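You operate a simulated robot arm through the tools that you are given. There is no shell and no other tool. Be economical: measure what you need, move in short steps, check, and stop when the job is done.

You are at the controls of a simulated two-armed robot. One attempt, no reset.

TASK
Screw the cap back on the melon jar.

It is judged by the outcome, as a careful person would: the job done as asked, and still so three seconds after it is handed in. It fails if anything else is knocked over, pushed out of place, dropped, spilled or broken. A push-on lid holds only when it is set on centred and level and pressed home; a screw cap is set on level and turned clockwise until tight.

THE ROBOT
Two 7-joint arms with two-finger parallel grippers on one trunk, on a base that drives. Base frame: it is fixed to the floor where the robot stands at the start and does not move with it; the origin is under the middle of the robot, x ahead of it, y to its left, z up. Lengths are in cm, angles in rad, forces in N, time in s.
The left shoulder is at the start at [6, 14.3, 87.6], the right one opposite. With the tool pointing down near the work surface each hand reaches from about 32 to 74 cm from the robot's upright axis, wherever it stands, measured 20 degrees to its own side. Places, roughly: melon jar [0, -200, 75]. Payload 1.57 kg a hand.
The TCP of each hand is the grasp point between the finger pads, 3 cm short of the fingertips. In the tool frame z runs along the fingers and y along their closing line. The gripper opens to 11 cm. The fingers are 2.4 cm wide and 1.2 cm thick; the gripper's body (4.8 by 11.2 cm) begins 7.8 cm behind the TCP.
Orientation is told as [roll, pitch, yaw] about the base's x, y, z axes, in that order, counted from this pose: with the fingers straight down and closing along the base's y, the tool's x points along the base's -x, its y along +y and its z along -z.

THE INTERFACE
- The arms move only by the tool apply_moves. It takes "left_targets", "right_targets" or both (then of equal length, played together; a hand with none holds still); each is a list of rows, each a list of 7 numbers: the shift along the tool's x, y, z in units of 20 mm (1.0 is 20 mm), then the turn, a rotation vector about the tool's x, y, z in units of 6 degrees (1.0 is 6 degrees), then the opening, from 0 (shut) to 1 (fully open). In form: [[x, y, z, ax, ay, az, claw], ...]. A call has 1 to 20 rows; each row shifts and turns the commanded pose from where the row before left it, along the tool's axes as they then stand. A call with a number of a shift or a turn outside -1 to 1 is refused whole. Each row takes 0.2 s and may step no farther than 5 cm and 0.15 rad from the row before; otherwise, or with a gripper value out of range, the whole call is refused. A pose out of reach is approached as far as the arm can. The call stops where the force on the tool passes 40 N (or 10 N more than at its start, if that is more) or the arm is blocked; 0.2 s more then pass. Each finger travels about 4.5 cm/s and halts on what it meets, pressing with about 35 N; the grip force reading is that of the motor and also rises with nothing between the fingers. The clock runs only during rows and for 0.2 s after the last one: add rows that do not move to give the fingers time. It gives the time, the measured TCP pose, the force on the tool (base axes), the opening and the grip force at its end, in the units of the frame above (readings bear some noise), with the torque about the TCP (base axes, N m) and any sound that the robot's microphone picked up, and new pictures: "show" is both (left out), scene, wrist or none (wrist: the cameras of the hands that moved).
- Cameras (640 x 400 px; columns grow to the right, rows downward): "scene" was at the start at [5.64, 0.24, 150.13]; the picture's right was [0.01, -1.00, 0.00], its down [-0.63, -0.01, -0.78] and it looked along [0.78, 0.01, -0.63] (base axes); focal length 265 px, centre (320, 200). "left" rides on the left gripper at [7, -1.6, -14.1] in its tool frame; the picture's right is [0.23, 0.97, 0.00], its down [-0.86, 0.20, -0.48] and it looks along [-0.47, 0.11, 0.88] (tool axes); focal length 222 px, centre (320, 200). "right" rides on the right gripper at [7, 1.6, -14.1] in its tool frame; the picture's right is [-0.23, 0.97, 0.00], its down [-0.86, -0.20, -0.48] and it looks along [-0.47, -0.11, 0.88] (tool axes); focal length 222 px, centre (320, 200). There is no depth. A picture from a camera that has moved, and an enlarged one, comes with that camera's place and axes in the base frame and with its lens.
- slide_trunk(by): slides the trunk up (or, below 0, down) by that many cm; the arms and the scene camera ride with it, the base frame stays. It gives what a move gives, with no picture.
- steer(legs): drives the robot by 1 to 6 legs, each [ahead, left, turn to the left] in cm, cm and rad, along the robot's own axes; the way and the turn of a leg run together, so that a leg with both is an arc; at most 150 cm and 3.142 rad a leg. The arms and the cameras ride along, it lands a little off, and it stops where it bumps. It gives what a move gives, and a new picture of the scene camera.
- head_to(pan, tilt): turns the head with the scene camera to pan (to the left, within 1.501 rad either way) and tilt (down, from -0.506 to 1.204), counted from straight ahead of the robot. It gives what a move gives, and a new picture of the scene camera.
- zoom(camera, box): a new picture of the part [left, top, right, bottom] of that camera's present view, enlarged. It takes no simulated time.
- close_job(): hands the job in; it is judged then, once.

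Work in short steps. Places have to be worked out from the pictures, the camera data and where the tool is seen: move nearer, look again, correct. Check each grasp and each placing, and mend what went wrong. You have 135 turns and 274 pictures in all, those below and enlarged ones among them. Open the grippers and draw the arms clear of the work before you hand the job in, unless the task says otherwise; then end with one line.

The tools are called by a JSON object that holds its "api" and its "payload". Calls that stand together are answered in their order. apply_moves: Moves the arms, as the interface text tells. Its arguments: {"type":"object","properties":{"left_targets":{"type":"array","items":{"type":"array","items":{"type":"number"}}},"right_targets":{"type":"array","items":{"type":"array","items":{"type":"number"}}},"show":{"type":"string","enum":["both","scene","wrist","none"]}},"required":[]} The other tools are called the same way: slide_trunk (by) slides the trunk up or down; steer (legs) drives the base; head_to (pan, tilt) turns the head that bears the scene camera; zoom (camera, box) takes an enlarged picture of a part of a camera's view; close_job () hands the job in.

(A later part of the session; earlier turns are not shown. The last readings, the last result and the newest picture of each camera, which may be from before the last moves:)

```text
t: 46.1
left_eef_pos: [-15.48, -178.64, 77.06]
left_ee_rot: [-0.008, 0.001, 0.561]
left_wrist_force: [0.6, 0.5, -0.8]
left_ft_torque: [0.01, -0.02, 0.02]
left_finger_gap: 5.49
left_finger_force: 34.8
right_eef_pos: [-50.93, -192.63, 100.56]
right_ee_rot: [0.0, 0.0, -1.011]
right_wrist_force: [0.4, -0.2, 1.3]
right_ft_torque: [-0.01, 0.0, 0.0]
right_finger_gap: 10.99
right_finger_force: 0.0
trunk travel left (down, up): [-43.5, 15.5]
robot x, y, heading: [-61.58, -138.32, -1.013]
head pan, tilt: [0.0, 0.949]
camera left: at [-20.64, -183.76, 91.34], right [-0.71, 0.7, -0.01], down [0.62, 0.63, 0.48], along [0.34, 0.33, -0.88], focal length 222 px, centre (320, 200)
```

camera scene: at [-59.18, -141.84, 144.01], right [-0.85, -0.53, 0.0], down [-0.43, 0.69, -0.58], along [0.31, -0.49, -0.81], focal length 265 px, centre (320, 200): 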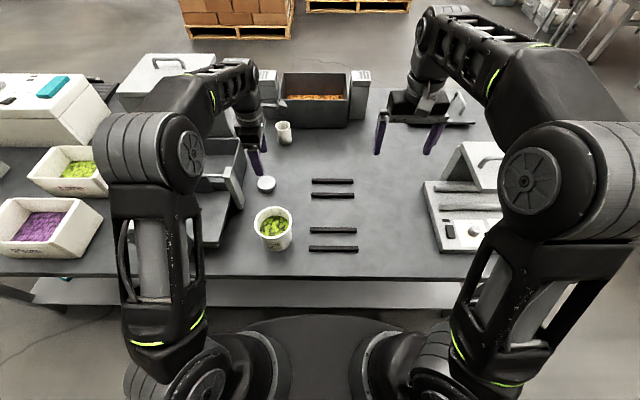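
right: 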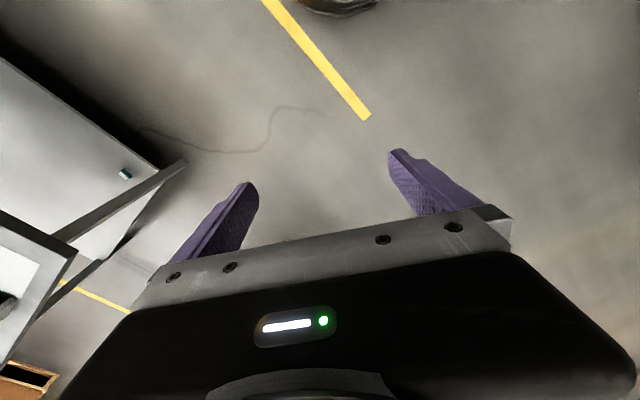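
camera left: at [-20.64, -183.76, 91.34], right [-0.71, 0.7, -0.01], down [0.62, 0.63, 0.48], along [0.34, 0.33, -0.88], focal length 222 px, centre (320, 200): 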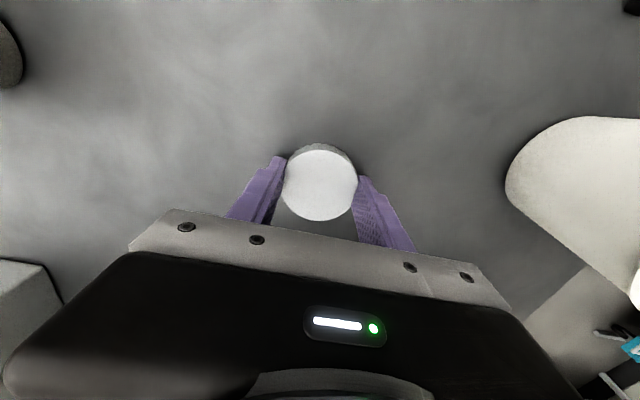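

Cap is gripped (5.5 cm). Lift it and park the left hand nearer and higher; simultaneously tilt the right hand ~50° forward for reaching the jar.

{"api": "apply_moves", "payload": {"left_targets": [[0, 0, -0.5, 0, 0, 0, 0.4], [0, 0, -1, 0, 0, 0, 0.4], [0, 0, -1, 0, 0, 0, 0.4], [0, 0, -1, 0, 0, 0, 0.4], [0, 0, -1, 0, 0, 0, 0.4], [0, 0, -1, 0, 0, 0, 0.4], [0, 0, -1, 0, 0, 0, 0.4], [0, 0, -1, 0, 0, 0, 0.4], [0, 0, -1, 0, 0, 0, 0.4], [0, 0.8, -0.5, 0, 0, 0, 0.4], [0, 0.8, 0, 0, 0, 0, 0.4], [0, 0.8, 0, 0, 0, 0, 0.4], [0, 0.8, 0, 0, 0, 0, 0.4], [0, 0.8, 0, 0, 0, 0, 0.4]], "right_targets": [[0, 0, 0, 0, 0, 0, 1], [0, 0, 0, 0, 0, 0, 1], [0, 0, 0, 0, 0, 0, 1], [0, 0, 0, 0, 0, 0, 1], [0, 0, 0, 0, 0, 0, 1], [0, 0, 0, 0, -0.93, 0, 1], [0, 0, 0, 0, -0.93, 0, 1], [0, 0, 0, 0, -0.93, 0, 1], [0, 0, 0, 0, -0.93, 0, 1], [0, 0, 0, 0, -0.93, 0, 1], [0, 0, 0, 0, -0.93, 0, 1], [0, 0, 0, 0, -0.93, 0, 1], [0, 0, 0, 0, -0.93, 0, 1], [0, 0, 0, 0, -0.93, 0, 1]]}}

```text
t: 49.1
left_eef_pos: [-19.92, -171.76, 94.94]
left_ee_rot: [-0.007, -0.001, 0.564]
left_wrist_force: [-0.2, 0.4, 0.0]
left_ft_torque: [0.02, 0.03, -0.02]
left_finger_gap: 5.45
left_finger_force: 35.2
right_eef_pos: [-50.91, -192.46, 100.65]
right_ee_rot: [0.001, -0.877, -1.009]
right_wrist_force: [-0.7, -0.6, -0.3]
right_ft_torque: [-0.01, -0.03, 0.0]
right_finger_gap: 10.99
right_finger_force: 0.1
trunk travel left (down, up): [-43.5, 15.5]
robot x, y, heading: [-61.38, -138.12, -1.011]
head pan, tilt: [0.0, 0.949]
camera scene: at [-59.19, -141.79, 144.01], right [-0.85, -0.53, 0.0], down [-0.43, 0.69, -0.58], along [0.31, -0.49, -0.81], focal length 265 px, centre (320, 200)
camera right: at [-57.7, -178.59, 104.34], right [0.9, 0.4, 0.18], down [-0.08, -0.26, 0.96], along [0.43, -0.88, -0.2], focal length 222 px, centre (320, 200)
camera left: at [-25.0, -176.81, 109.3], right [-0.71, 0.7, -0.01], down [0.62, 0.63, 0.48], along [0.34, 0.33, -0.88], focal length 222 px, centre (320, 200)
```

scene: 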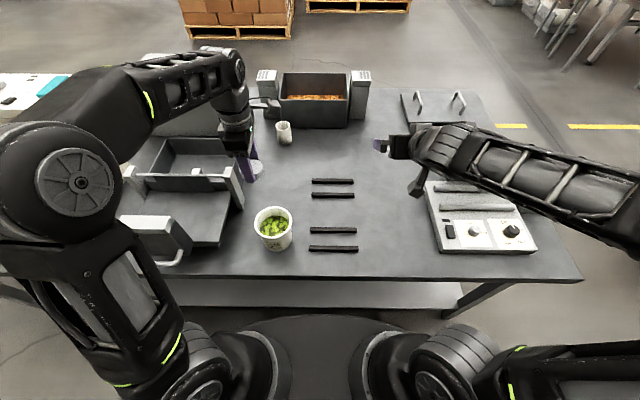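
right: 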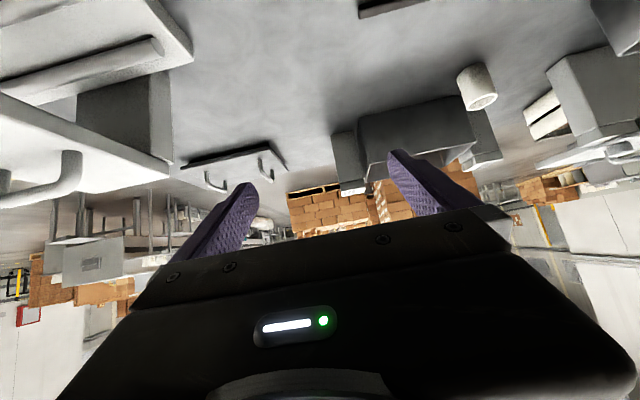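
left: 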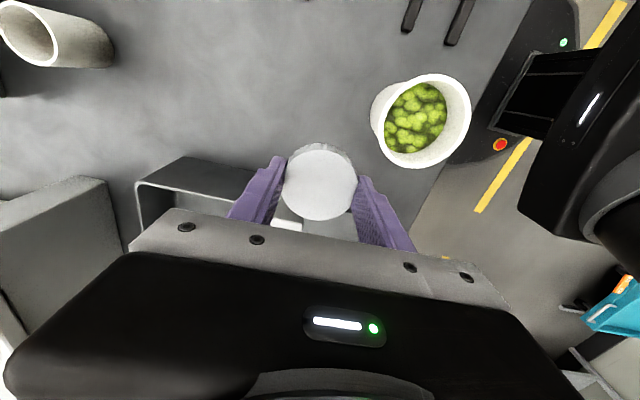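

Cap held. Shift the left hand 10 cm right so it stays clear of the press, then drive the base left 24 so the jar lies ahead of the right shoulder.

{"api": "apply_moves", "payload": {"left_targets": [[1, 0, -0.5, 0, 0, 0, 0.4], [1, 0, -0.5, 0, 0, 0, 0.4], [1, 0, -0.5, 0, 0, 0, 0.4], [1, 0, -0.5, 0, 0, 0, 0.4], [1, 0, 0, 0, 0, 0, 0.4]], "show": "none"}}

{"api": "steer", "payload": {"legs": [[0, 24, 0]]}}

```text
t: 50.3
left_eef_pos: [-28.59, -177.09, 99.11]
left_ee_rot: [-0.007, 0.0, 0.561]
left_wrist_force: [-0.2, 0.7, -0.6]
left_ft_torque: [0.01, -0.03, 0.01]
left_finger_gap: 5.45
left_finger_force: 34.5
right_eef_pos: [-50.99, -192.45, 100.57]
right_ee_rot: [0.002, -0.876, -1.012]
right_wrist_force: [0.4, -0.4, -0.2]
right_ft_torque: [-0.02, 0.03, 0.01]
right_finger_gap: 10.99
right_finger_force: 0.1
trunk travel left (down, up): [-43.5, 15.5]
robot x, y, heading: [-61.47, -138.16, -1.012]
head pan, tilt: [0.0, 0.949]
```

```text
t: 52.0
left_eef_pos: [-8.36, -164.4, 98.99]
left_ee_rot: [-0.008, -0.001, 0.562]
left_wrist_force: [-0.3, 0.4, -0.8]
left_ft_torque: [-0.04, 0.01, 0.03]
left_finger_gap: 5.47
left_finger_force: 35.3
right_eef_pos: [-30.76, -179.88, 100.65]
right_ee_rot: [0.001, -0.876, -1.008]
right_wrist_force: [0.4, -0.6, 0.3]
right_ft_torque: [0.01, 0.03, 0.01]
right_finger_gap: 11.0
right_finger_force: 0.1
trunk travel left (down, up): [-43.5, 15.5]
robot x, y, heading: [-41.04, -125.79, -1.01]
head pan, tilt: [0.0, 0.949]
camera scene: at [-38.98, -129.14, 144.01], right [-0.85, -0.53, 0.0], down [-0.43, 0.69, -0.58], along [0.31, -0.49, -0.81], focal length 265 px, centre (320, 200)
```

scene: 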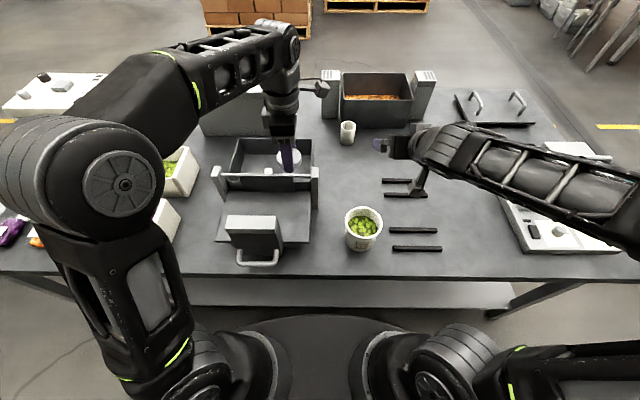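

Now the right hand: tilt a bit more (57° from vertical) and go to a pre-grasp behind and above the jar; left hand moves 8 cm left out of the way.

{"api": "apply_moves", "payload": {"left_targets": [[-0.5, 0, 0, 0, 0, 0, 0.4], [-0.5, 0, 0, 0, 0, 0, 0.4], [-0.5, 0, 0, 0, 0, 0, 0.4], [-0.5, 0, 0, 0, 0, 0, 0.4], [-0.5, 0, 0, 0, 0, 0, 0.4], [-0.5, 0, 0, 0, 0, 0, 0.4], [-0.5, 0, 0, 0, 0, 0, 0.4], [-0.5, 0, 0, 0, 0, 0, 0.4], [0, 0, 0, 0, 0, 0, 0.4], [0, 0, 0, 0, 0, 0, 0.4], [0, 0, 0, 0, 0, 0, 0.4], [0, 0, 0, 0, 0, 0, 0.4], [0, 0, 0, 0, 0, 0, 0.4], [0, 0, 0, 0, 0, 0, 0.4], [0, 0, 0, 0, 0, 0, 0.4]], "right_targets": [[0, 0, 0, 0, -0.6, 0, 0.85], [0, 0, 0, 0, -0.53, 0, 0.8], [-0.123, 0.392, 0.954, 0, 0, 0, 0.75], [-0.123, 0.392, 0.954, 0, 0, 0, 0.75], [-0.123, 0.392, 0.954, 0, 0, 0, 0.75], [-0.123, 0.392, 0.954, 0, 0, 0, 0.75], [-0.123, 0.392, 0.954, 0, 0, 0, 0.75], [-0.123, 0.392, 0.954, 0, 0, 0, 0.75], [-0.123, 0.392, 0.954, 0, 0, 0, 0.75], [-0.123, 0.392, 0.954, 0, 0, 0, 0.75], [-0.123, 0.392, 0.954, 0, 0, 0, 0.75], [-0.123, 0.392, 0.954, 0, 0, 0, 0.75], [-0.123, 0.392, 0.954, 0, 0, 0, 0.75], [-0.123, 0.392, 0.954, 0, 0, 0, 0.75], [0, 0, 0, 0, 0, 0, 0.75]]}}

```text
t: 55.2
left_eef_pos: [-1.66, -160.17, 99.03]
left_ee_rot: [-0.007, 0.0, 0.561]
left_wrist_force: [0.7, 0.1, 0.4]
left_ft_torque: [-0.01, 0.02, -0.02]
left_finger_gap: 5.44
left_finger_force: 34.6
right_eef_pos: [-11.75, -192.56, 90.57]
right_ee_rot: [0.002, -0.995, -1.011]
right_wrist_force: [0.0, 0.2, 0.1]
right_ft_torque: [-0.02, 0.0, 0.0]
right_finger_gap: 8.23
right_finger_force: 0.0
trunk travel left (down, up): [-43.5, 15.5]
robot x, y, heading: [-41.29, -125.52, -1.011]
head pan, tilt: [0.0, 0.949]
camera scene: at [-39.06, -129.19, 144.01], right [-0.85, -0.53, 0.0], down [-0.43, 0.69, -0.58], along [0.31, -0.49, -0.81], focal length 265 px, centre (320, 200)
camera right: at [-18.7, -178.37, 92.53], right [0.89, 0.41, 0.19], down [-0.14, -0.16, 0.98], along [0.44, -0.9, -0.09], focal length 222 px, centre (320, 200)
camera left: at [-6.67, -165.24, 113.27], right [-0.71, 0.7, -0.01], down [0.62, 0.63, 0.48], along [0.34, 0.33, -0.88], focal length 222 px, centre (320, 200)
```

scene: 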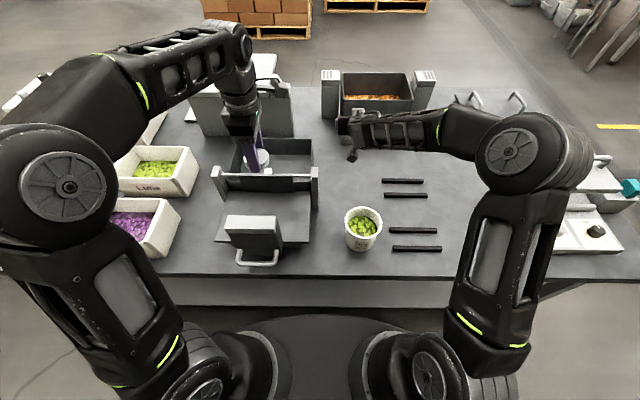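
right: 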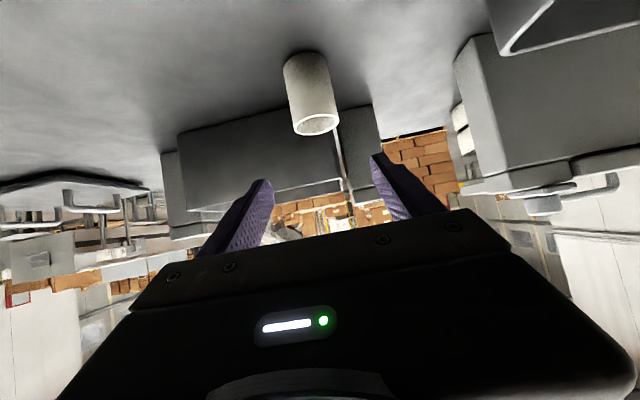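
left: 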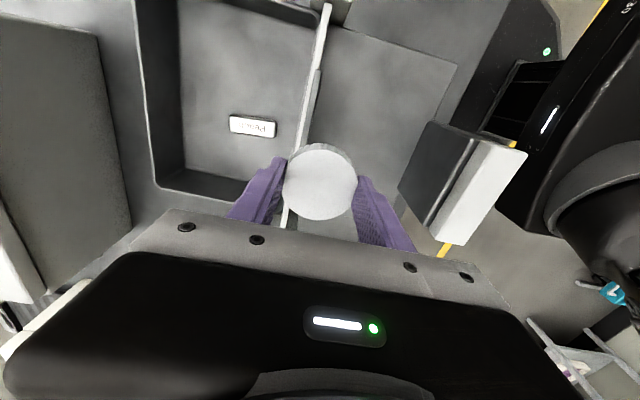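

Jar confirmed at about [-6.3,-200.9]. Descend to a point 7 cm behind the grasp along the finger axis, and zoom to check.

{"api": "apply_moves", "payload": {"right_targets": [[0.607, 0.02, 0.884, 0, 0, 0, 0.75], [0.607, 0.02, 0.884, 0, 0, 0, 0.75], [0.607, 0.02, 0.884, 0, 0, 0, 0.75], [0.607, 0.02, 0.884, 0, 0, 0, 0.75], [0.607, 0.02, 0.884, 0, 0, 0, 0.75], [0, 0, 0, 0, 0, 0, 0.75]]}}

{"api": "zoom", "payload": {"camera": "right", "box": [200, 0, 440, 220]}}

```text
t: 56.6
left_eef_pos: [-1.65, -160.15, 98.95]
left_ee_rot: [-0.006, -0.001, 0.562]
left_wrist_force: [-0.6, -0.1, 0.7]
left_ft_torque: [0.01, -0.04, 0.01]
left_finger_gap: 5.45
left_finger_force: 35.2
right_eef_pos: [-9.3, -195.97, 80.65]
right_ee_rot: [0.0, -0.995, -1.01]
right_wrist_force: [1.1, 0.2, -0.5]
right_ft_torque: [0.02, 0.0, -0.05]
right_finger_gap: 8.27
right_finger_force: 0.0
trunk travel left (down, up): [-43.5, 15.5]
robot x, y, heading: [-41.29, -125.72, -1.012]
head pan, tilt: [0.0, 0.949]
camera scene: at [-39.06, -129.2, 144.01], right [-0.85, -0.53, 0.0], down [-0.43, 0.69, -0.58], along [0.31, -0.49, -0.81], focal length 265 px, centre (320, 200)
camera right: at [-16.33, -181.79, 82.6], right [0.89, 0.41, 0.19], down [-0.14, -0.16, 0.98], along [0.43, -0.9, -0.09], focal length 222 px, centre (320, 200)
```

scene: 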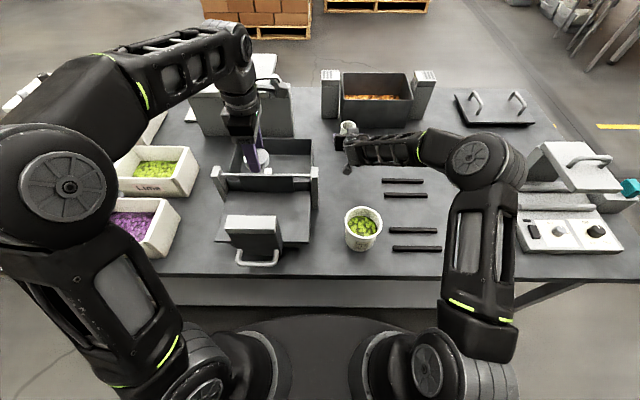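
right: 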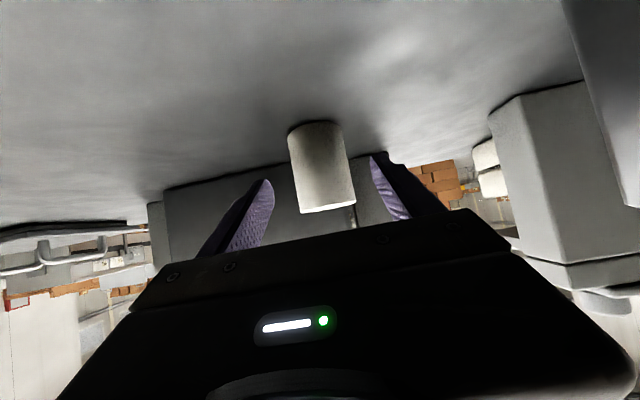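

```text
1.82 times, centred on (320, 110) of right
camera zoom: at [-16.33, -181.79, 82.6], right [0.89, 0.41, 0.19], down [-0.14, -0.16, 0.98], along [0.43, -0.9, -0.09], focal length 404 px, centre (320, 364)
```

zoom: 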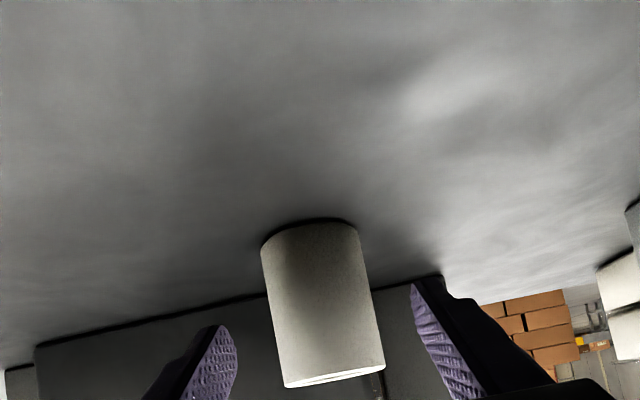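

Alignment good. Advance along the finger axis around the jar.

{"api": "apply_moves", "payload": {"right_targets": [[-0.03, 0, 0.69, 0, 0, 0, 0.75], [-0.03, 0, 0.69, 0, 0, 0, 0.75], [-0.03, 0, 0.69, 0, 0, 0, 0.75], [-0.03, 0, 0.69, 0, 0, 0, 0.75], [-0.03, 0, 0.67, 0, 0, 0, 0.75], [0, 0, 0, 0, 0, 0, 0.75]]}}

```text
t: 58.0
left_eef_pos: [-1.64, -160.26, 98.95]
left_ee_rot: [-0.006, 0.0, 0.56]
left_wrist_force: [0.9, 0.4, -0.5]
left_ft_torque: [-0.03, 0.04, 0.01]
left_finger_gap: 5.45
left_finger_force: 34.4
right_eef_pos: [-6.12, -200.94, 77.24]
right_ee_rot: [0.002, -0.996, -1.011]
right_wrist_force: [0.3, 0.8, -0.7]
right_ft_torque: [-0.01, -0.02, 0.02]
right_finger_gap: 8.25
right_finger_force: 0.0
trunk travel left (down, up): [-43.5, 15.5]
robot x, y, heading: [-41.19, -125.74, -1.006]
head pan, tilt: [0.0, 0.949]
camera scene: at [-39.06, -129.2, 144.01], right [-0.85, -0.53, 0.0], down [-0.43, 0.69, -0.58], along [0.31, -0.49, -0.81], focal length 265 px, centre (320, 200)
camera right: at [-13.11, -186.78, 79.14], right [0.89, 0.41, 0.19], down [-0.13, -0.16, 0.98], along [0.44, -0.9, -0.09], focal length 222 px, centre (320, 200)
```

scene: 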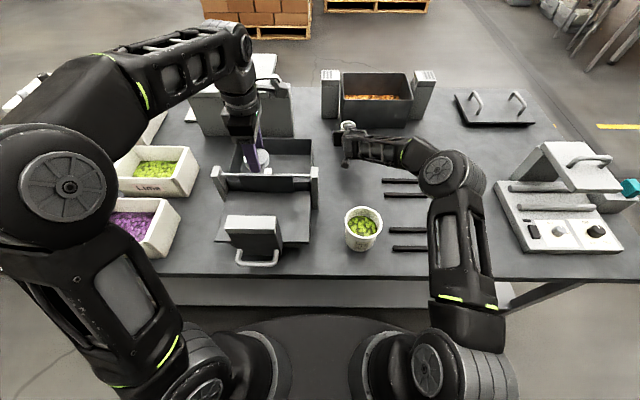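
right: 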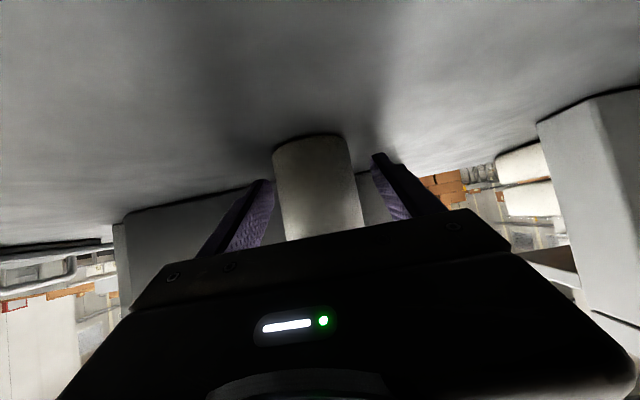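

Jar sits between the fingers; close.

{"api": "apply_moves", "payload": {"right_targets": [[0, 0, 0, 0, 0, 0, 0.6], [0, 0, 0, 0, 0, 0, 0.5], [0, 0, 0, 0, 0, 0, 0.4], [0, 0, 0, 0, 0, 0, 0.35], [0, 0, 0, 0, 0, 0, 0.35], [0, 0, 0, 0, 0, 0, 0.35]], "show": "wrist"}}

```text
t: 59.4
left_eef_pos: [-1.66, -160.14, 98.94]
left_ee_rot: [-0.008, 0.0, 0.56]
left_wrist_force: [-0.4, -0.4, 0.5]
left_ft_torque: [-0.02, 0.0, -0.01]
left_finger_gap: 5.48
left_finger_force: 34.8
right_eef_pos: [-6.15, -201.03, 77.23]
right_ee_rot: [0.0, -0.996, -1.011]
right_wrist_force: [-0.8, -0.5, 0.5]
right_ft_torque: [-0.05, 0.06, 0.0]
right_finger_gap: 5.35
right_finger_force: 35.2
trunk travel left (down, up): [-43.5, 15.5]
robot x, y, heading: [-41.25, -125.72, -1.009]
head pan, tilt: [0.0, 0.949]
camera right: at [-13.12, -186.78, 79.15], right [0.89, 0.41, 0.19], down [-0.14, -0.16, 0.98], along [0.43, -0.9, -0.09], focal length 222 px, centre (320, 200)
```

right: 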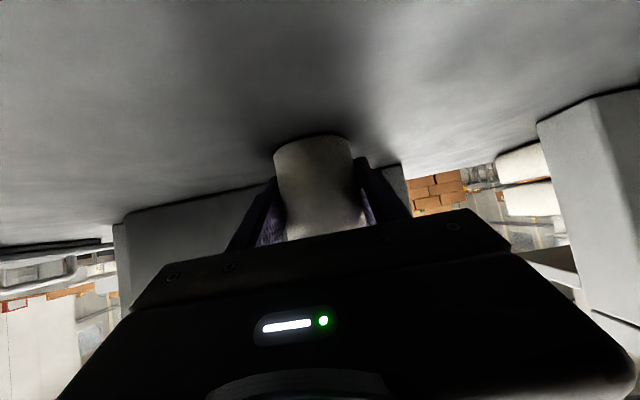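

Jar gripped (5.35 cm; the cap, held at chamfered tips, measured visually ~5.9, so it fits over). I lift the jar and draw it back to a free spot in the air ahead of me, where both hands can work.

{"api": "apply_moves", "payload": {"right_targets": [[-0.7, 0, -0.455, 0, 0, 0, 0.35], [-0.7, 0, -0.455, 0, 0, 0, 0.35], [-0.7, 0, -0.455, 0, 0, 0, 0.35], [0, 0, 0, 0, 0, 0, 0.35]]}}

```text
t: 60.4
left_eef_pos: [-1.54, -160.26, 99.03]
left_ee_rot: [-0.006, 0.0, 0.562]
left_wrist_force: [-0.9, -0.1, 0.8]
left_ft_torque: [-0.03, 0.0, 0.01]
left_finger_gap: 5.47
left_finger_force: 35.0
right_eef_pos: [-6.26, -200.93, 82.23]
right_ee_rot: [0.0, -0.994, -1.01]
right_wrist_force: [-0.6, 0.4, -1.6]
right_ft_torque: [-0.03, 0.02, 0.04]
right_finger_gap: 5.31
right_finger_force: 34.9
trunk travel left (down, up): [-43.5, 15.5]
robot x, y, heading: [-41.32, -125.67, -1.014]
head pan, tilt: [0.0, 0.949]
camera scene: at [-39.05, -129.22, 144.01], right [-0.85, -0.53, 0.0], down [-0.43, 0.69, -0.58], along [0.31, -0.49, -0.81], focal length 265 px, centre (320, 200)
camera right: at [-13.15, -186.81, 84.12], right [0.89, 0.41, 0.19], down [-0.13, -0.16, 0.98], along [0.44, -0.9, -0.09], focal length 222 px, centre (320, 200)
```

scene: 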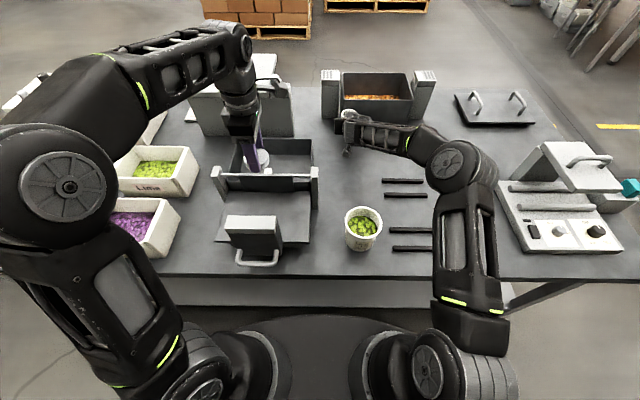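
right: 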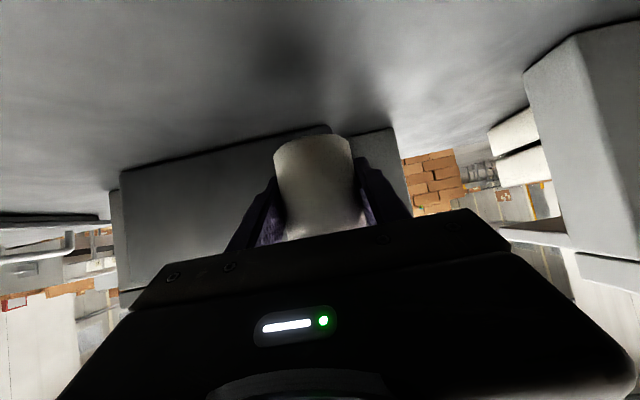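

{"api": "apply_moves", "payload": {"right_targets": [[0.27, 0.18, -0.89, 0, 0, 0, 0.35], [0.27, 0.18, -0.89, 0, 0, 0, 0.35], [0.27, 0.18, -0.89, 0, 0, 0, 0.35], [0.27, 0.18, -0.89, 0, 0, 0, 0.35], [0.27, 0.18, -0.89, 0, 0, 0, 0.35], [0.27, 0.18, -0.89, 0, 0, 0, 0.35], [0.27, 0.18, -0.89, 0, 0, 0, 0.35], [0.27, 0.18, -0.89, 0, 0, 0, 0.35], [0.27, 0.18, -0.89, 0, 0, 0, 0.35], [0.27, 0.18, -0.89, 0, 0, 0, 0.35], [0.27, 0.18, -0.89, 0, 0, 0, 0.35], [0.27, 0.18, -0.89, 0, 0, 0, 0.35], [0.27, 0.18, -0.89, 0, 0, 0, 0.35], [0.27, 0.18, -0.89, 0, 0, 0, 0.35], [0.27, 0.18, -0.89, 0, 0, 0, 0.35], [0, 0, 0, 0, 0, 0, 0.35]]}}

```text
t: 63.8
left_eef_pos: [-1.62, -160.21, 98.93]
left_ee_rot: [-0.008, -0.001, 0.562]
left_wrist_force: [-0.6, -0.1, -0.3]
left_ft_torque: [-0.02, -0.01, -0.01]
left_finger_gap: 5.47
left_finger_force: 35.5
right_eef_pos: [-15.95, -175.18, 89.97]
right_ee_rot: [0.002, -0.995, -1.009]
right_wrist_force: [-0.2, 0.5, -1.2]
right_ft_torque: [0.01, -0.01, -0.01]
right_finger_gap: 5.32
right_finger_force: 35.1
trunk travel left (down, up): [-43.5, 15.5]
robot x, y, heading: [-41.51, -125.76, -1.009]
head pan, tilt: [0.0, 0.949]
camera scene: at [-39.05, -129.21, 144.01], right [-0.85, -0.53, 0.0], down [-0.43, 0.69, -0.58], along [0.31, -0.49, -0.81], focal length 265 px, centre (320, 200)
camera right: at [-22.84, -161.16, 91.92], right [0.89, 0.41, 0.19], down [-0.14, -0.16, 0.98], along [0.43, -0.9, -0.09], focal length 222 px, centre (320, 200)
```

scene: 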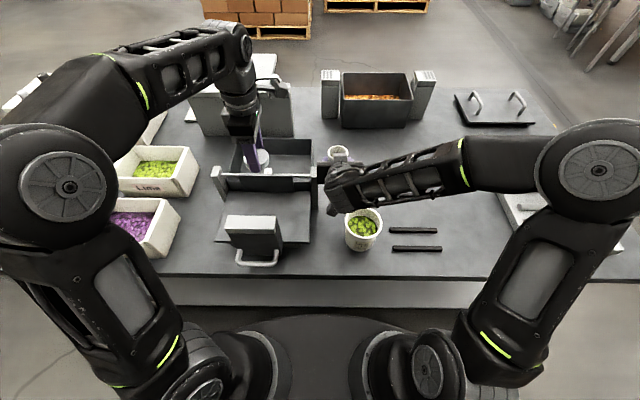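
right: 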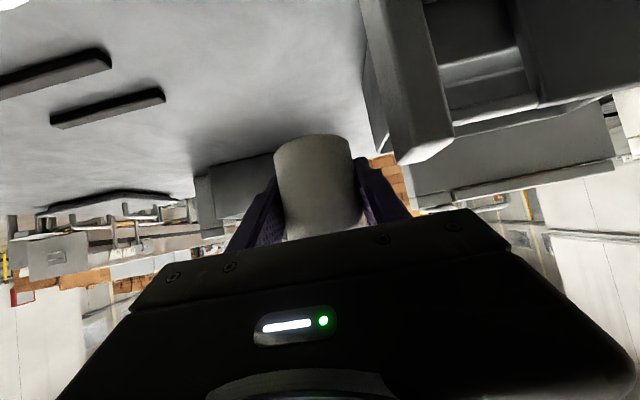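

Check jar's pose in hand from the scene camera.

{"api": "zoom", "payload": {"camera": "scene", "box": [230, 130, 390, 230]}}

{"api": "zoom", "payload": {"camera": "left", "box": [220, 100, 420, 225]}}

```text
4.00 times, centred on (310, 180) of scene
camera zoom: at [-39.05, -129.21, 144.01], right [-0.85, -0.53, 0.0], down [-0.43, 0.69, -0.58], along [0.31, -0.49, -0.81], focal length 1058 px, centre (360, 280)
```

zoom: 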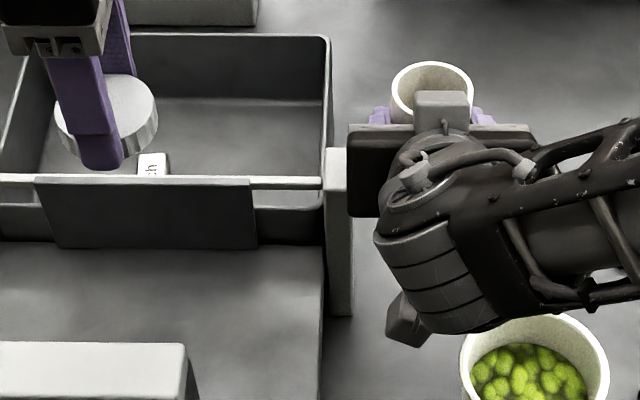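

```text
3.20 times, centred on (320, 162) of left
camera zoom: at [-6.65, -165.26, 113.25], right [-0.71, 0.7, -0.01], down [0.62, 0.63, 0.48], along [0.34, 0.33, -0.88], focal length 711 px, centre (320, 320)
```

zoom: 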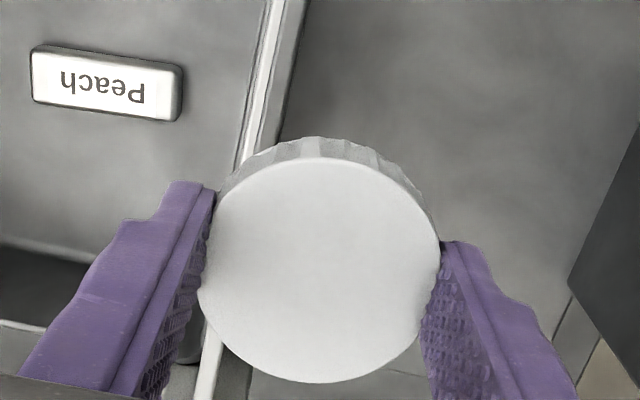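

Jar rim is at F 55.6/R 4.7, upright, matching the right TCP. Now bring the cap above it at z≈101 and turn the left hand clockwise about 38° so the screw stroke is symmetrical.

{"api": "apply_moves", "payload": {"left_targets": [[0, 0, -1, 0, 0, 0, 0.4], [1, -0.26, 0, 0, 0, 0, 0.4], [1, -0.26, 0, 0, 0, 0, 0.4], [1, -0.26, 0, 0, 0, 0, 0.4], [1, -0.26, 0, 0, 0, 0, 0.4], [1, -0.26, 0, 0, 0, 0, 0.4], [1, -0.26, 0, 0, 0, 0, 0.4], [1, -0.26, 0, 0, 0, 0, 0.4], [1, -0.26, 0, 0, 0, 0, 0.4], [1, -0.26, 0, 0, 0, 0, 0.4], [1, -0.26, 0, 0, 0, 0, 0.4], [0, 0, 0, 0, 0, 1, 0.4], [0, 0, 0, 0, 0, 1, 0.4], [0, 0, 0, 0, 0, 1, 0.4], [0, 0, 0, 0, 0, 1, 0.4], [0, 0, 0, 0, 0, 0, 0.4]]}}

```text
t: 67.2
left_eef_pos: [-5.81, -164.82, 100.79]
left_ee_rot: [-0.01, -0.005, 0.141]
left_wrist_force: [1.4, -0.4, -0.8]
left_ft_torque: [0.03, 0.01, -0.02]
left_finger_gap: 5.7
left_finger_force: 35.0
left hand out of reach, approached as far as the arm can: row 5, 6, 7, 8, 9, 10, 11
right_eef_pos: [-15.87, -175.21, 90.02]
right_ee_rot: [0.003, -0.994, -1.009]
right_wrist_force: [1.3, -0.3, -1.5]
right_ft_torque: [-0.03, -0.02, 0.03]
right_finger_gap: 5.31
right_finger_force: 34.8
trunk travel left (down, up): [-43.5, 15.5]
robot x, y, heading: [-41.22, -125.59, -1.012]
head pan, tilt: [0.0, 0.949]
camera scene: at [-39.06, -129.21, 144.01], right [-0.85, -0.53, 0.0], down [-0.43, 0.69, -0.58], along [0.31, -0.49, -0.81], focal length 265 px, centre (320, 200)
camera left: at [-12.54, -167.27, 115.18], right [-0.36, 0.93, -0.01], down [0.82, 0.32, 0.48], along [0.45, 0.17, -0.88], focal length 222 px, centre (320, 200)
```

scene: 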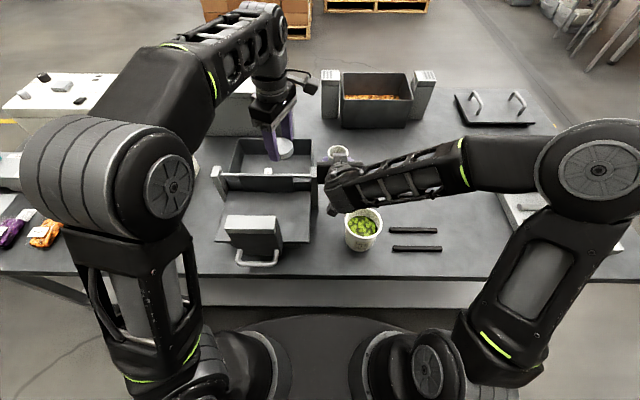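
left: 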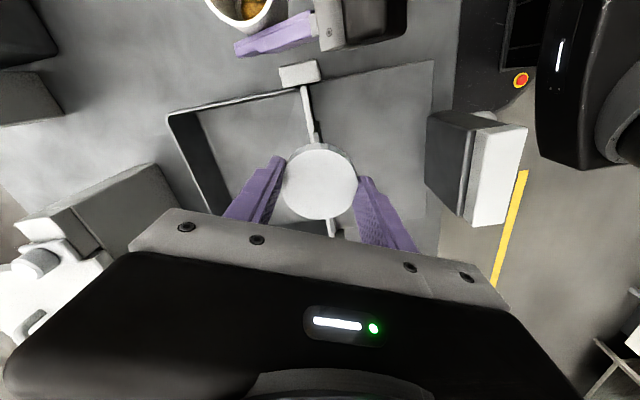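

Melon pieces are visible in the jar – right jar. The left arm is at its reach at this height, so raise the trunk 12 cm, lower both hands accordingly, and bring the jar a bit closer.

{"api": "slide_trunk", "payload": {"by": 12}}

{"api": "apply_moves", "payload": {"right_targets": [[0.82, 0.295, 0.12, 0, 0, 0, 0.35], [0.82, 0.295, 0.12, 0, 0, 0, 0.35], [0.82, 0.295, 0.12, 0, 0, 0, 0.35], [0.82, 0.295, 0.12, 0, 0, 0, 0.35], [0.82, 0.295, 0.12, 0, 0, 0, 0.35], [0.82, 0.295, 0.12, 0, 0, 0, 0.35], [0.82, 0.295, 0.12, 0, 0, 0, 0.35], [0.82, 0.295, 0.12, 0, 0, 0, 0.35], [0, 0, 0, 0, 0, 0, 0.35]], "left_targets": [[0, 0, 0.6, 0, 0, 0, 0.4], [0, 0, 0.6, 0, 0, 0, 0.4], [0, 0, 0.6, 0, 0, 0, 0.4], [0, 0, 0.6, 0, 0, 0, 0.4], [0, 0, 0.6, 0, 0, 0, 0.4], [0, 0, 0.6, 0, 0, 0, 0.4], [0, 0, 0.6, 0, 0, 0, 0.4], [0, 0, 0.6, 0, 0, 0, 0.4], [0, 0, 0, 0, 0, 0, 0.4]]}}

```text
t: 68.7
left_eef_pos: [-5.7, -164.8, 112.91]
left_ee_rot: [-0.011, -0.005, 0.143]
left_wrist_force: [-0.6, -0.1, -0.4]
left_ft_torque: [0.0, -0.01, -0.02]
left_finger_gap: 5.73
left_finger_force: 34.8
right_eef_pos: [-15.83, -175.33, 102.03]
right_ee_rot: [0.001, -0.995, -1.009]
right_wrist_force: [-0.1, -0.1, -1.8]
right_ft_torque: [-0.03, -0.01, 0.01]
right_finger_gap: 5.32
right_finger_force: 35.0
trunk travel left (down, up): [-55.5, 3.5]
robot x, y, heading: [-41.37, -125.79, -1.012]
head pan, tilt: [0.0, 0.949]
```

```text
t: 70.5
left_eef_pos: [-5.78, -164.79, 104.12]
left_ee_rot: [-0.01, -0.002, 0.141]
left_wrist_force: [0.8, 0.5, -0.5]
left_ft_torque: [-0.04, 0.05, -0.03]
left_finger_gap: 5.72
left_finger_force: 35.2
right_eef_pos: [-14.53, -169.3, 92.07]
right_ee_rot: [0.009, -1.028, -1.02]
right_wrist_force: [-2.1, 0.0, 16.1]
right_ft_torque: [0.2, -0.11, 0.04]
right_finger_gap: 5.35
right_finger_force: 35.4
trunk travel left (down, up): [-55.5, 3.5]
robot x, y, heading: [-41.11, -125.52, -1.012]
head pan, tilt: [0.0, 0.949]
stopped in row 8 (right hand): the force on the tool passed its limit at 64 N (the readings are from after the stop); the commanded pose is now the measured one
camera scene: at [-39.07, -129.13, 156.01], right [-0.85, -0.53, 0.0], down [-0.43, 0.69, -0.58], along [0.31, -0.49, -0.81], focal length 265 px, centre (320, 200)
camera right: at [-21.47, -155.07, 93.46], right [0.89, 0.41, 0.2], down [-0.16, -0.13, 0.98], along [0.43, -0.9, -0.05], focal length 222 px, centre (320, 200)
camera left: at [-12.54, -167.32, 118.43], right [-0.36, 0.93, -0.01], down [0.82, 0.32, 0.48], along [0.45, 0.17, -0.88], focal length 222 px, centre (320, 200)
```

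scene: 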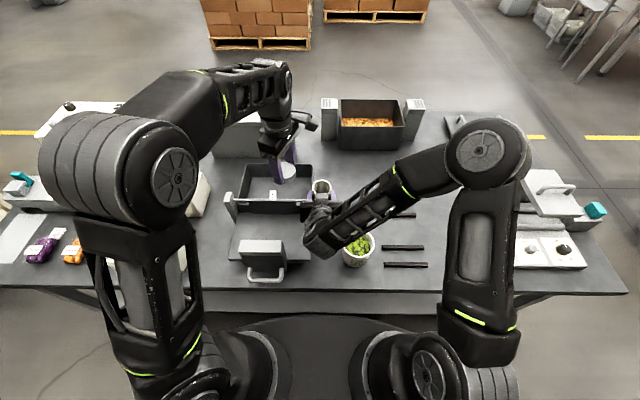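
right: 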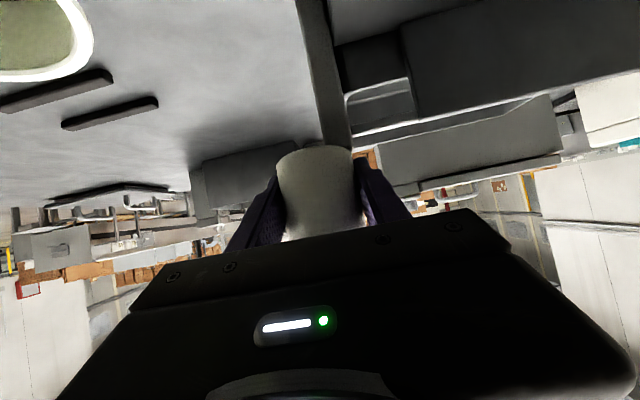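
left: 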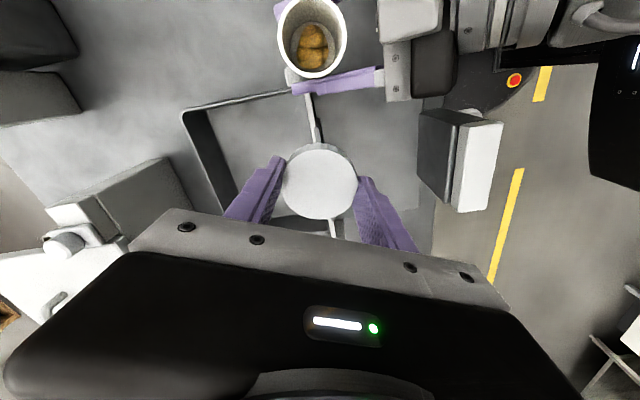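

The jar's underside touched the press post. Raise the right hand at once and move it right, clear of the press.

{"api": "apply_moves", "payload": {"right_targets": [[-0.85, 0, -0.5, 0, 0, 0, 0.35], [-0.85, 0, -0.5, 0, 0.3, 0, 0.35], [0, -0.8, 0, 0, 0, 0, 0.35], [0, -0.8, 0, 0, 0, 0, 0.35], [0, -0.8, 0, 0, 0, 0, 0.35], [0, 0, 0, 0, 0, 0, 0.35]]}}

{"api": "zoom", "payload": {"camera": "scene", "box": [210, 120, 410, 290]}}

{"api": "zoom", "payload": {"camera": "left", "box": [180, 0, 460, 180]}}

```text
t: 71.8
left_eef_pos: [-5.83, -164.85, 104.33]
left_ee_rot: [-0.01, -0.003, 0.142]
left_wrist_force: [0.2, 0.3, -0.1]
left_ft_torque: [0.02, -0.03, -0.02]
left_finger_gap: 5.75
left_finger_force: 35.3
right_eef_pos: [-18.82, -171.97, 95.72]
right_ee_rot: [0.005, -0.988, -1.018]
right_wrist_force: [1.2, 0.2, -1.3]
right_ft_torque: [-0.03, -0.04, -0.01]
right_finger_gap: 5.31
right_finger_force: 35.1
trunk travel left (down, up): [-55.5, 3.5]
robot x, y, heading: [-40.98, -125.57, -1.009]
head pan, tilt: [0.0, 0.949]
camera scene: at [-39.05, -129.22, 156.01], right [-0.85, -0.53, 0.0], down [-0.43, 0.69, -0.58], along [0.31, -0.49, -0.81], focal length 265 px, centre (320, 200)
camera right: at [-25.62, -157.67, 97.71], right [0.89, 0.41, 0.19], down [-0.13, -0.17, 0.98], along [0.43, -0.9, -0.09], focal length 222 px, centre (320, 200)
```

scene: 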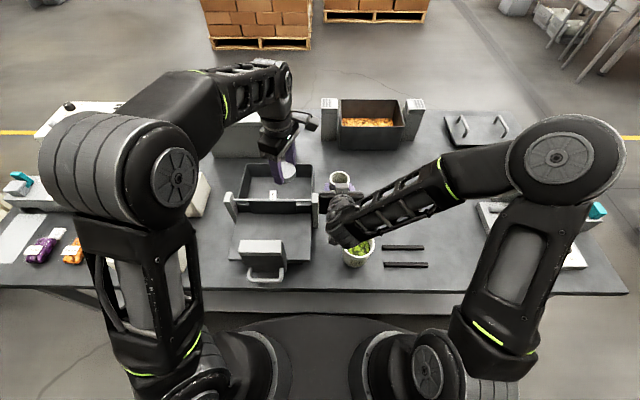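
right: 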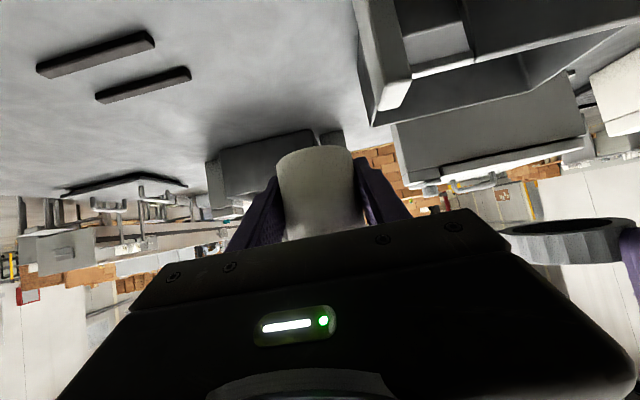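

```text
2.35 times, centred on (310, 205) of scene
camera zoom: at [-39.05, -129.22, 156.01], right [-0.85, -0.53, 0.0], down [-0.43, 0.69, -0.58], along [0.31, -0.49, -0.81], focal length 623 px, centre (344, 188)
```

zoom: 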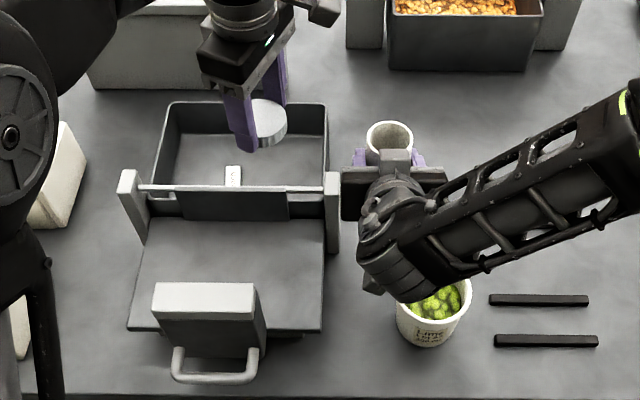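

```text
2.22 times, centred on (320, 90) of left
camera zoom: at [-12.53, -167.39, 118.4], right [-0.36, 0.93, -0.01], down [0.82, 0.32, 0.48], along [0.45, 0.17, -0.88], focal length 494 px, centre (320, 444)
```

zoom: 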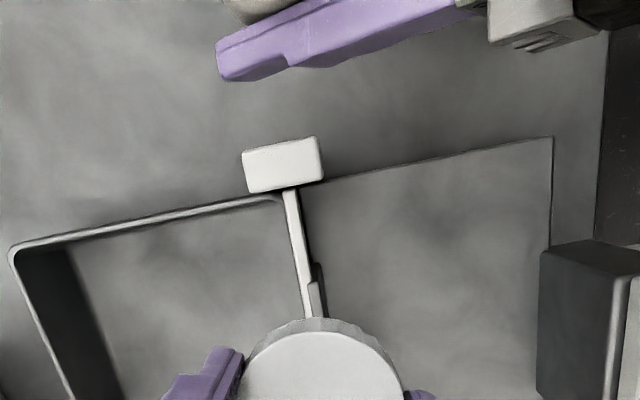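

Nothing displaced; jar slid ~0.9 cm up in the grip. I move the base 10 cm right so the clear patch of table (right of the post) lies in front of both arms.

{"api": "steer", "payload": {"legs": [[0, -10, 0]]}}

```text
t: 73.0
left_eef_pos: [-14.32, -170.18, 104.13]
left_ee_rot: [-0.009, -0.006, 0.141]
left_wrist_force: [-0.1, -0.2, -0.5]
left_ft_torque: [0.0, -0.06, 0.01]
left_finger_gap: 5.73
left_finger_force: 34.7
right_eef_pos: [-27.16, -177.34, 95.72]
right_ee_rot: [0.008, -0.99, -1.021]
right_wrist_force: [-0.5, 0.1, -0.5]
right_ft_torque: [0.01, -0.03, 0.04]
right_finger_gap: 5.33
right_finger_force: 35.0
trunk travel left (down, up): [-55.5, 3.5]
robot x, y, heading: [-49.68, -130.62, -1.007]
head pan, tilt: [0.0, 0.949]
camera scene: at [-47.64, -134.61, 156.01], right [-0.85, -0.53, 0.0], down [-0.43, 0.69, -0.58], along [0.31, -0.49, -0.81], focal length 265 px, centre (320, 200)
```

scene: 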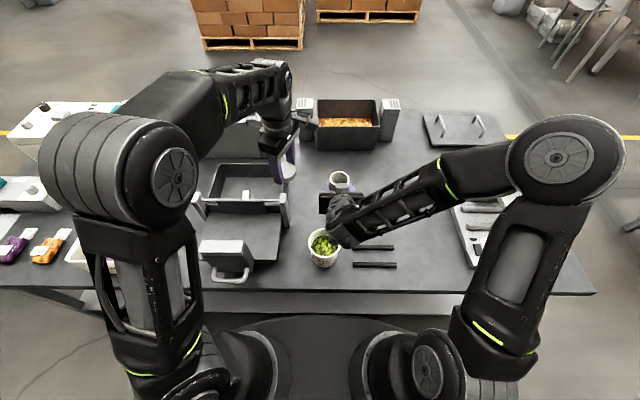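

{"api": "apply_moves", "payload": {"right_targets": [[0.634, 0.75, 0.255, 0, 0, 0, 0.35], [0.634, 0.75, 0.255, 0, 0, 0, 0.35], [0.634, 0.75, 0.255, 0, 0, 0, 0.35], [0.634, 0.75, 0.255, 0, 0, 0, 0.35], [0.634, 0.75, 0.255, 0, 0, 0, 0.35], [0, 0, 0, 0, 0, 0, 0.35]]}}

{"api": "zoom", "payload": {"camera": "scene", "box": [250, 130, 390, 230]}}

{"api": "zoom", "payload": {"camera": "left", "box": [200, 0, 440, 225]}}

```text
t: 74.4
left_eef_pos: [-14.34, -170.09, 104.14]
left_ee_rot: [-0.01, -0.003, 0.141]
left_wrist_force: [0.2, -0.4, -0.7]
left_ft_torque: [-0.04, 0.0, 0.03]
left_finger_gap: 5.73
left_finger_force: 35.3
right_eef_pos: [-21.53, -171.99, 89.0]
right_ee_rot: [0.004, -0.989, -1.021]
right_wrist_force: [-0.4, -0.4, -1.5]
right_ft_torque: [-0.02, -0.03, -0.02]
right_finger_gap: 5.33
right_finger_force: 35.3
trunk travel left (down, up): [-55.5, 3.5]
robot x, y, heading: [-49.51, -130.9, -1.013]
head pan, tilt: [0.0, 0.949]
camera scene: at [-47.51, -134.51, 156.01], right [-0.85, -0.53, 0.0], down [-0.43, 0.69, -0.58], along [0.31, -0.49, -0.81], focal length 265 px, centre (320, 200)
camera right: at [-28.34, -157.83, 91.03], right [0.89, 0.41, 0.19], down [-0.13, -0.17, 0.98], along [0.43, -0.9, -0.09], focal length 222 px, centre (320, 200)
```

scene: 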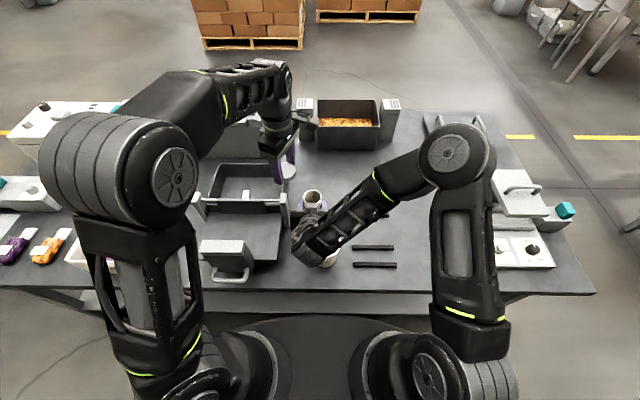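
right: 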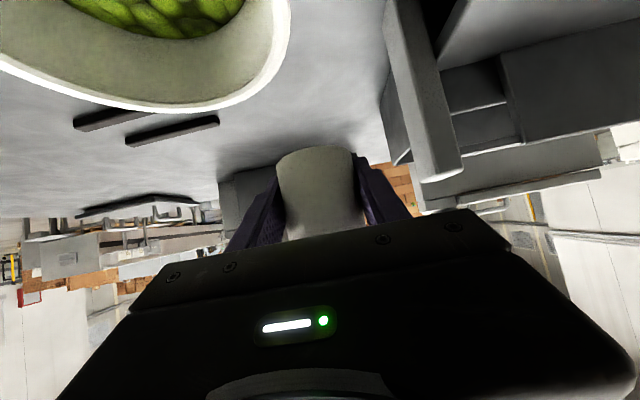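

```text
4.00 times, centred on (320, 180) of scene
camera zoom: at [-47.51, -134.51, 156.01], right [-0.85, -0.53, 0.0], down [-0.43, 0.69, -0.58], along [0.31, -0.49, -0.81], focal length 1058 px, centre (320, 280)
```

zoom: 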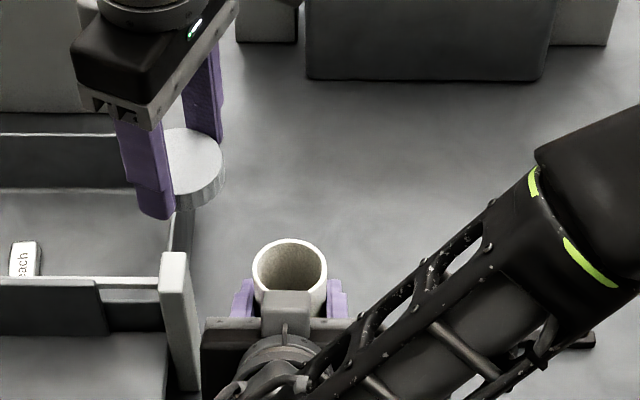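

```text
1.78 times, centred on (320, 112) of left
camera zoom: at [-21.0, -172.68, 118.41], right [-0.36, 0.93, -0.01], down [0.82, 0.32, 0.48], along [0.45, 0.17, -0.88], focal length 395 px, centre (320, 356)
```

zoom: 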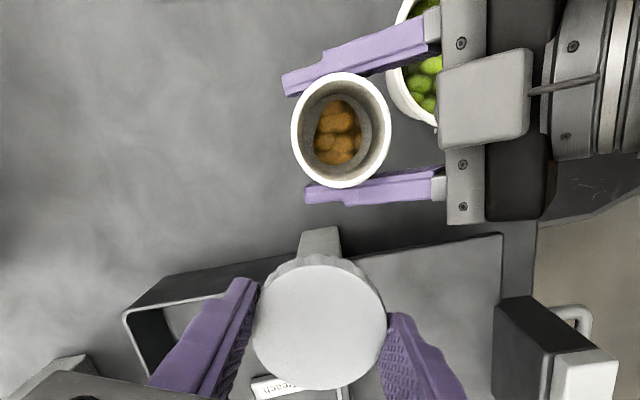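

Both are clearly visible: rim centre ≈[-21.8,-171.9], z≈94.2. Move the cap over it and lower to ~1.3 cm above the rim.

{"api": "apply_moves", "payload": {"left_targets": [[0.76, -0.075, 0, 0, 0, 0, 0.4], [0.76, -0.075, 0, 0, 0, 0, 0.4], [0.76, -0.075, 0, 0, 0, 0, 0.4], [0.76, -0.075, 0, 0, 0, 0, 0.4], [0.76, -0.075, 0, 0, 0, 0, 0.4], [0, 0, 0.9, 0, 0, 0, 0.4], [0, 0, 0.9, 0, 0, 0, 0.4], [0, 0, 0.9, 0, 0, 0, 0.4], [0, 0, 0, 0, 0, 0, 0.4]]}}

{"api": "zoom", "payload": {"camera": "scene", "box": [260, 150, 370, 230]}}

```text
t: 76.4
left_eef_pos: [-21.64, -171.95, 98.64]
left_ee_rot: [-0.009, -0.001, 0.141]
left_wrist_force: [0.3, 0.0, -0.1]
left_ft_torque: [-0.01, 0.01, 0.0]
left_finger_gap: 5.73
left_finger_force: 35.0
right_eef_pos: [-21.43, -172.03, 88.96]
right_ee_rot: [0.006, -0.99, -1.019]
right_wrist_force: [-0.3, 0.7, -1.0]
right_ft_torque: [0.01, 0.0, 0.0]
right_finger_gap: 5.31
right_finger_force: 35.1
trunk travel left (down, up): [-55.5, 3.5]
robot x, y, heading: [-49.9, -131.0, -1.011]
head pan, tilt: [0.0, 0.949]
camera scene: at [-47.5, -134.49, 156.01], right [-0.85, -0.53, 0.0], down [-0.43, 0.69, -0.58], along [0.31, -0.49, -0.81], focal length 265 px, centre (320, 200)
camera left: at [-28.34, -174.54, 112.96], right [-0.36, 0.93, -0.01], down [0.82, 0.32, 0.48], along [0.45, 0.17, -0.88], focal length 222 px, centre (320, 200)
```

scene: 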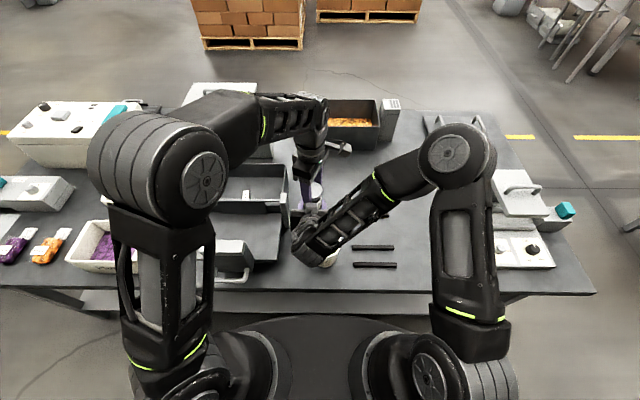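
left: 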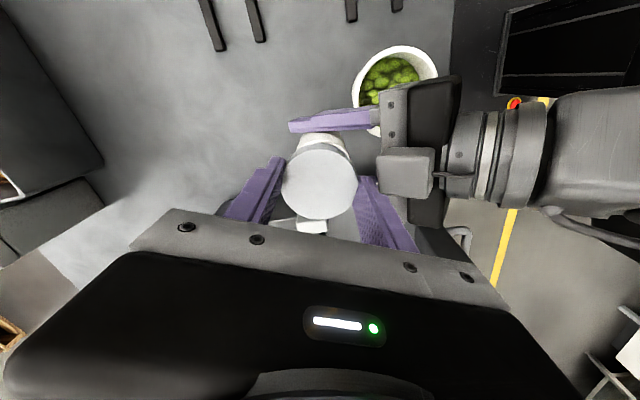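

```text
5.00 times, centred on (315, 190) of scene
camera zoom: at [-47.5, -134.49, 156.01], right [-0.85, -0.53, 0.0], down [-0.43, 0.69, -0.58], along [0.31, -0.49, -0.81], focal length 1323 px, centre (345, 250)
```

zoom: 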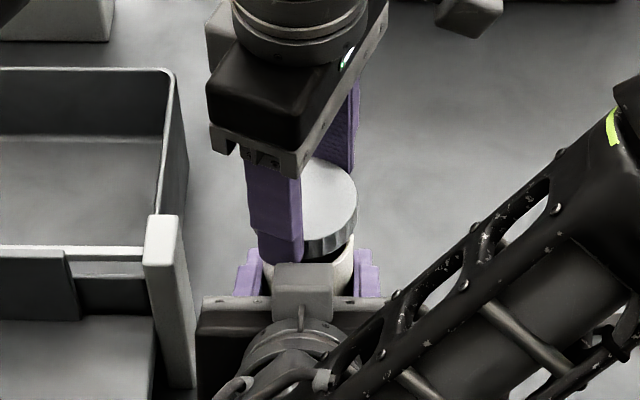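

{"api": "zoom", "payload": {"camera": "left", "box": [260, 100, 400, 230]}}

```text
3.08 times, centred on (330, 165) of left
camera zoom: at [-28.34, -174.54, 112.96], right [-0.36, 0.93, -0.01], down [0.82, 0.32, 0.48], along [0.45, 0.17, -0.88], focal length 684 px, centre (289, 308)
```

zoom: 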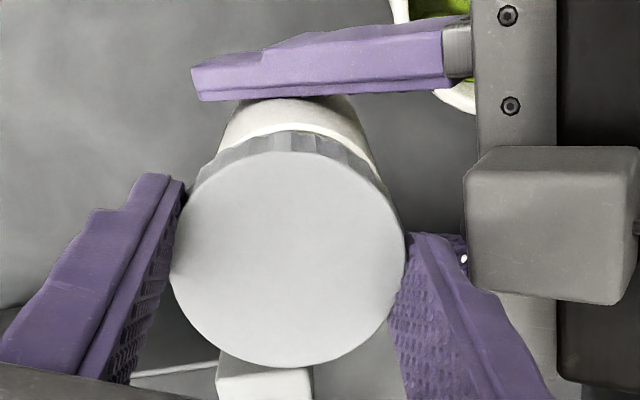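

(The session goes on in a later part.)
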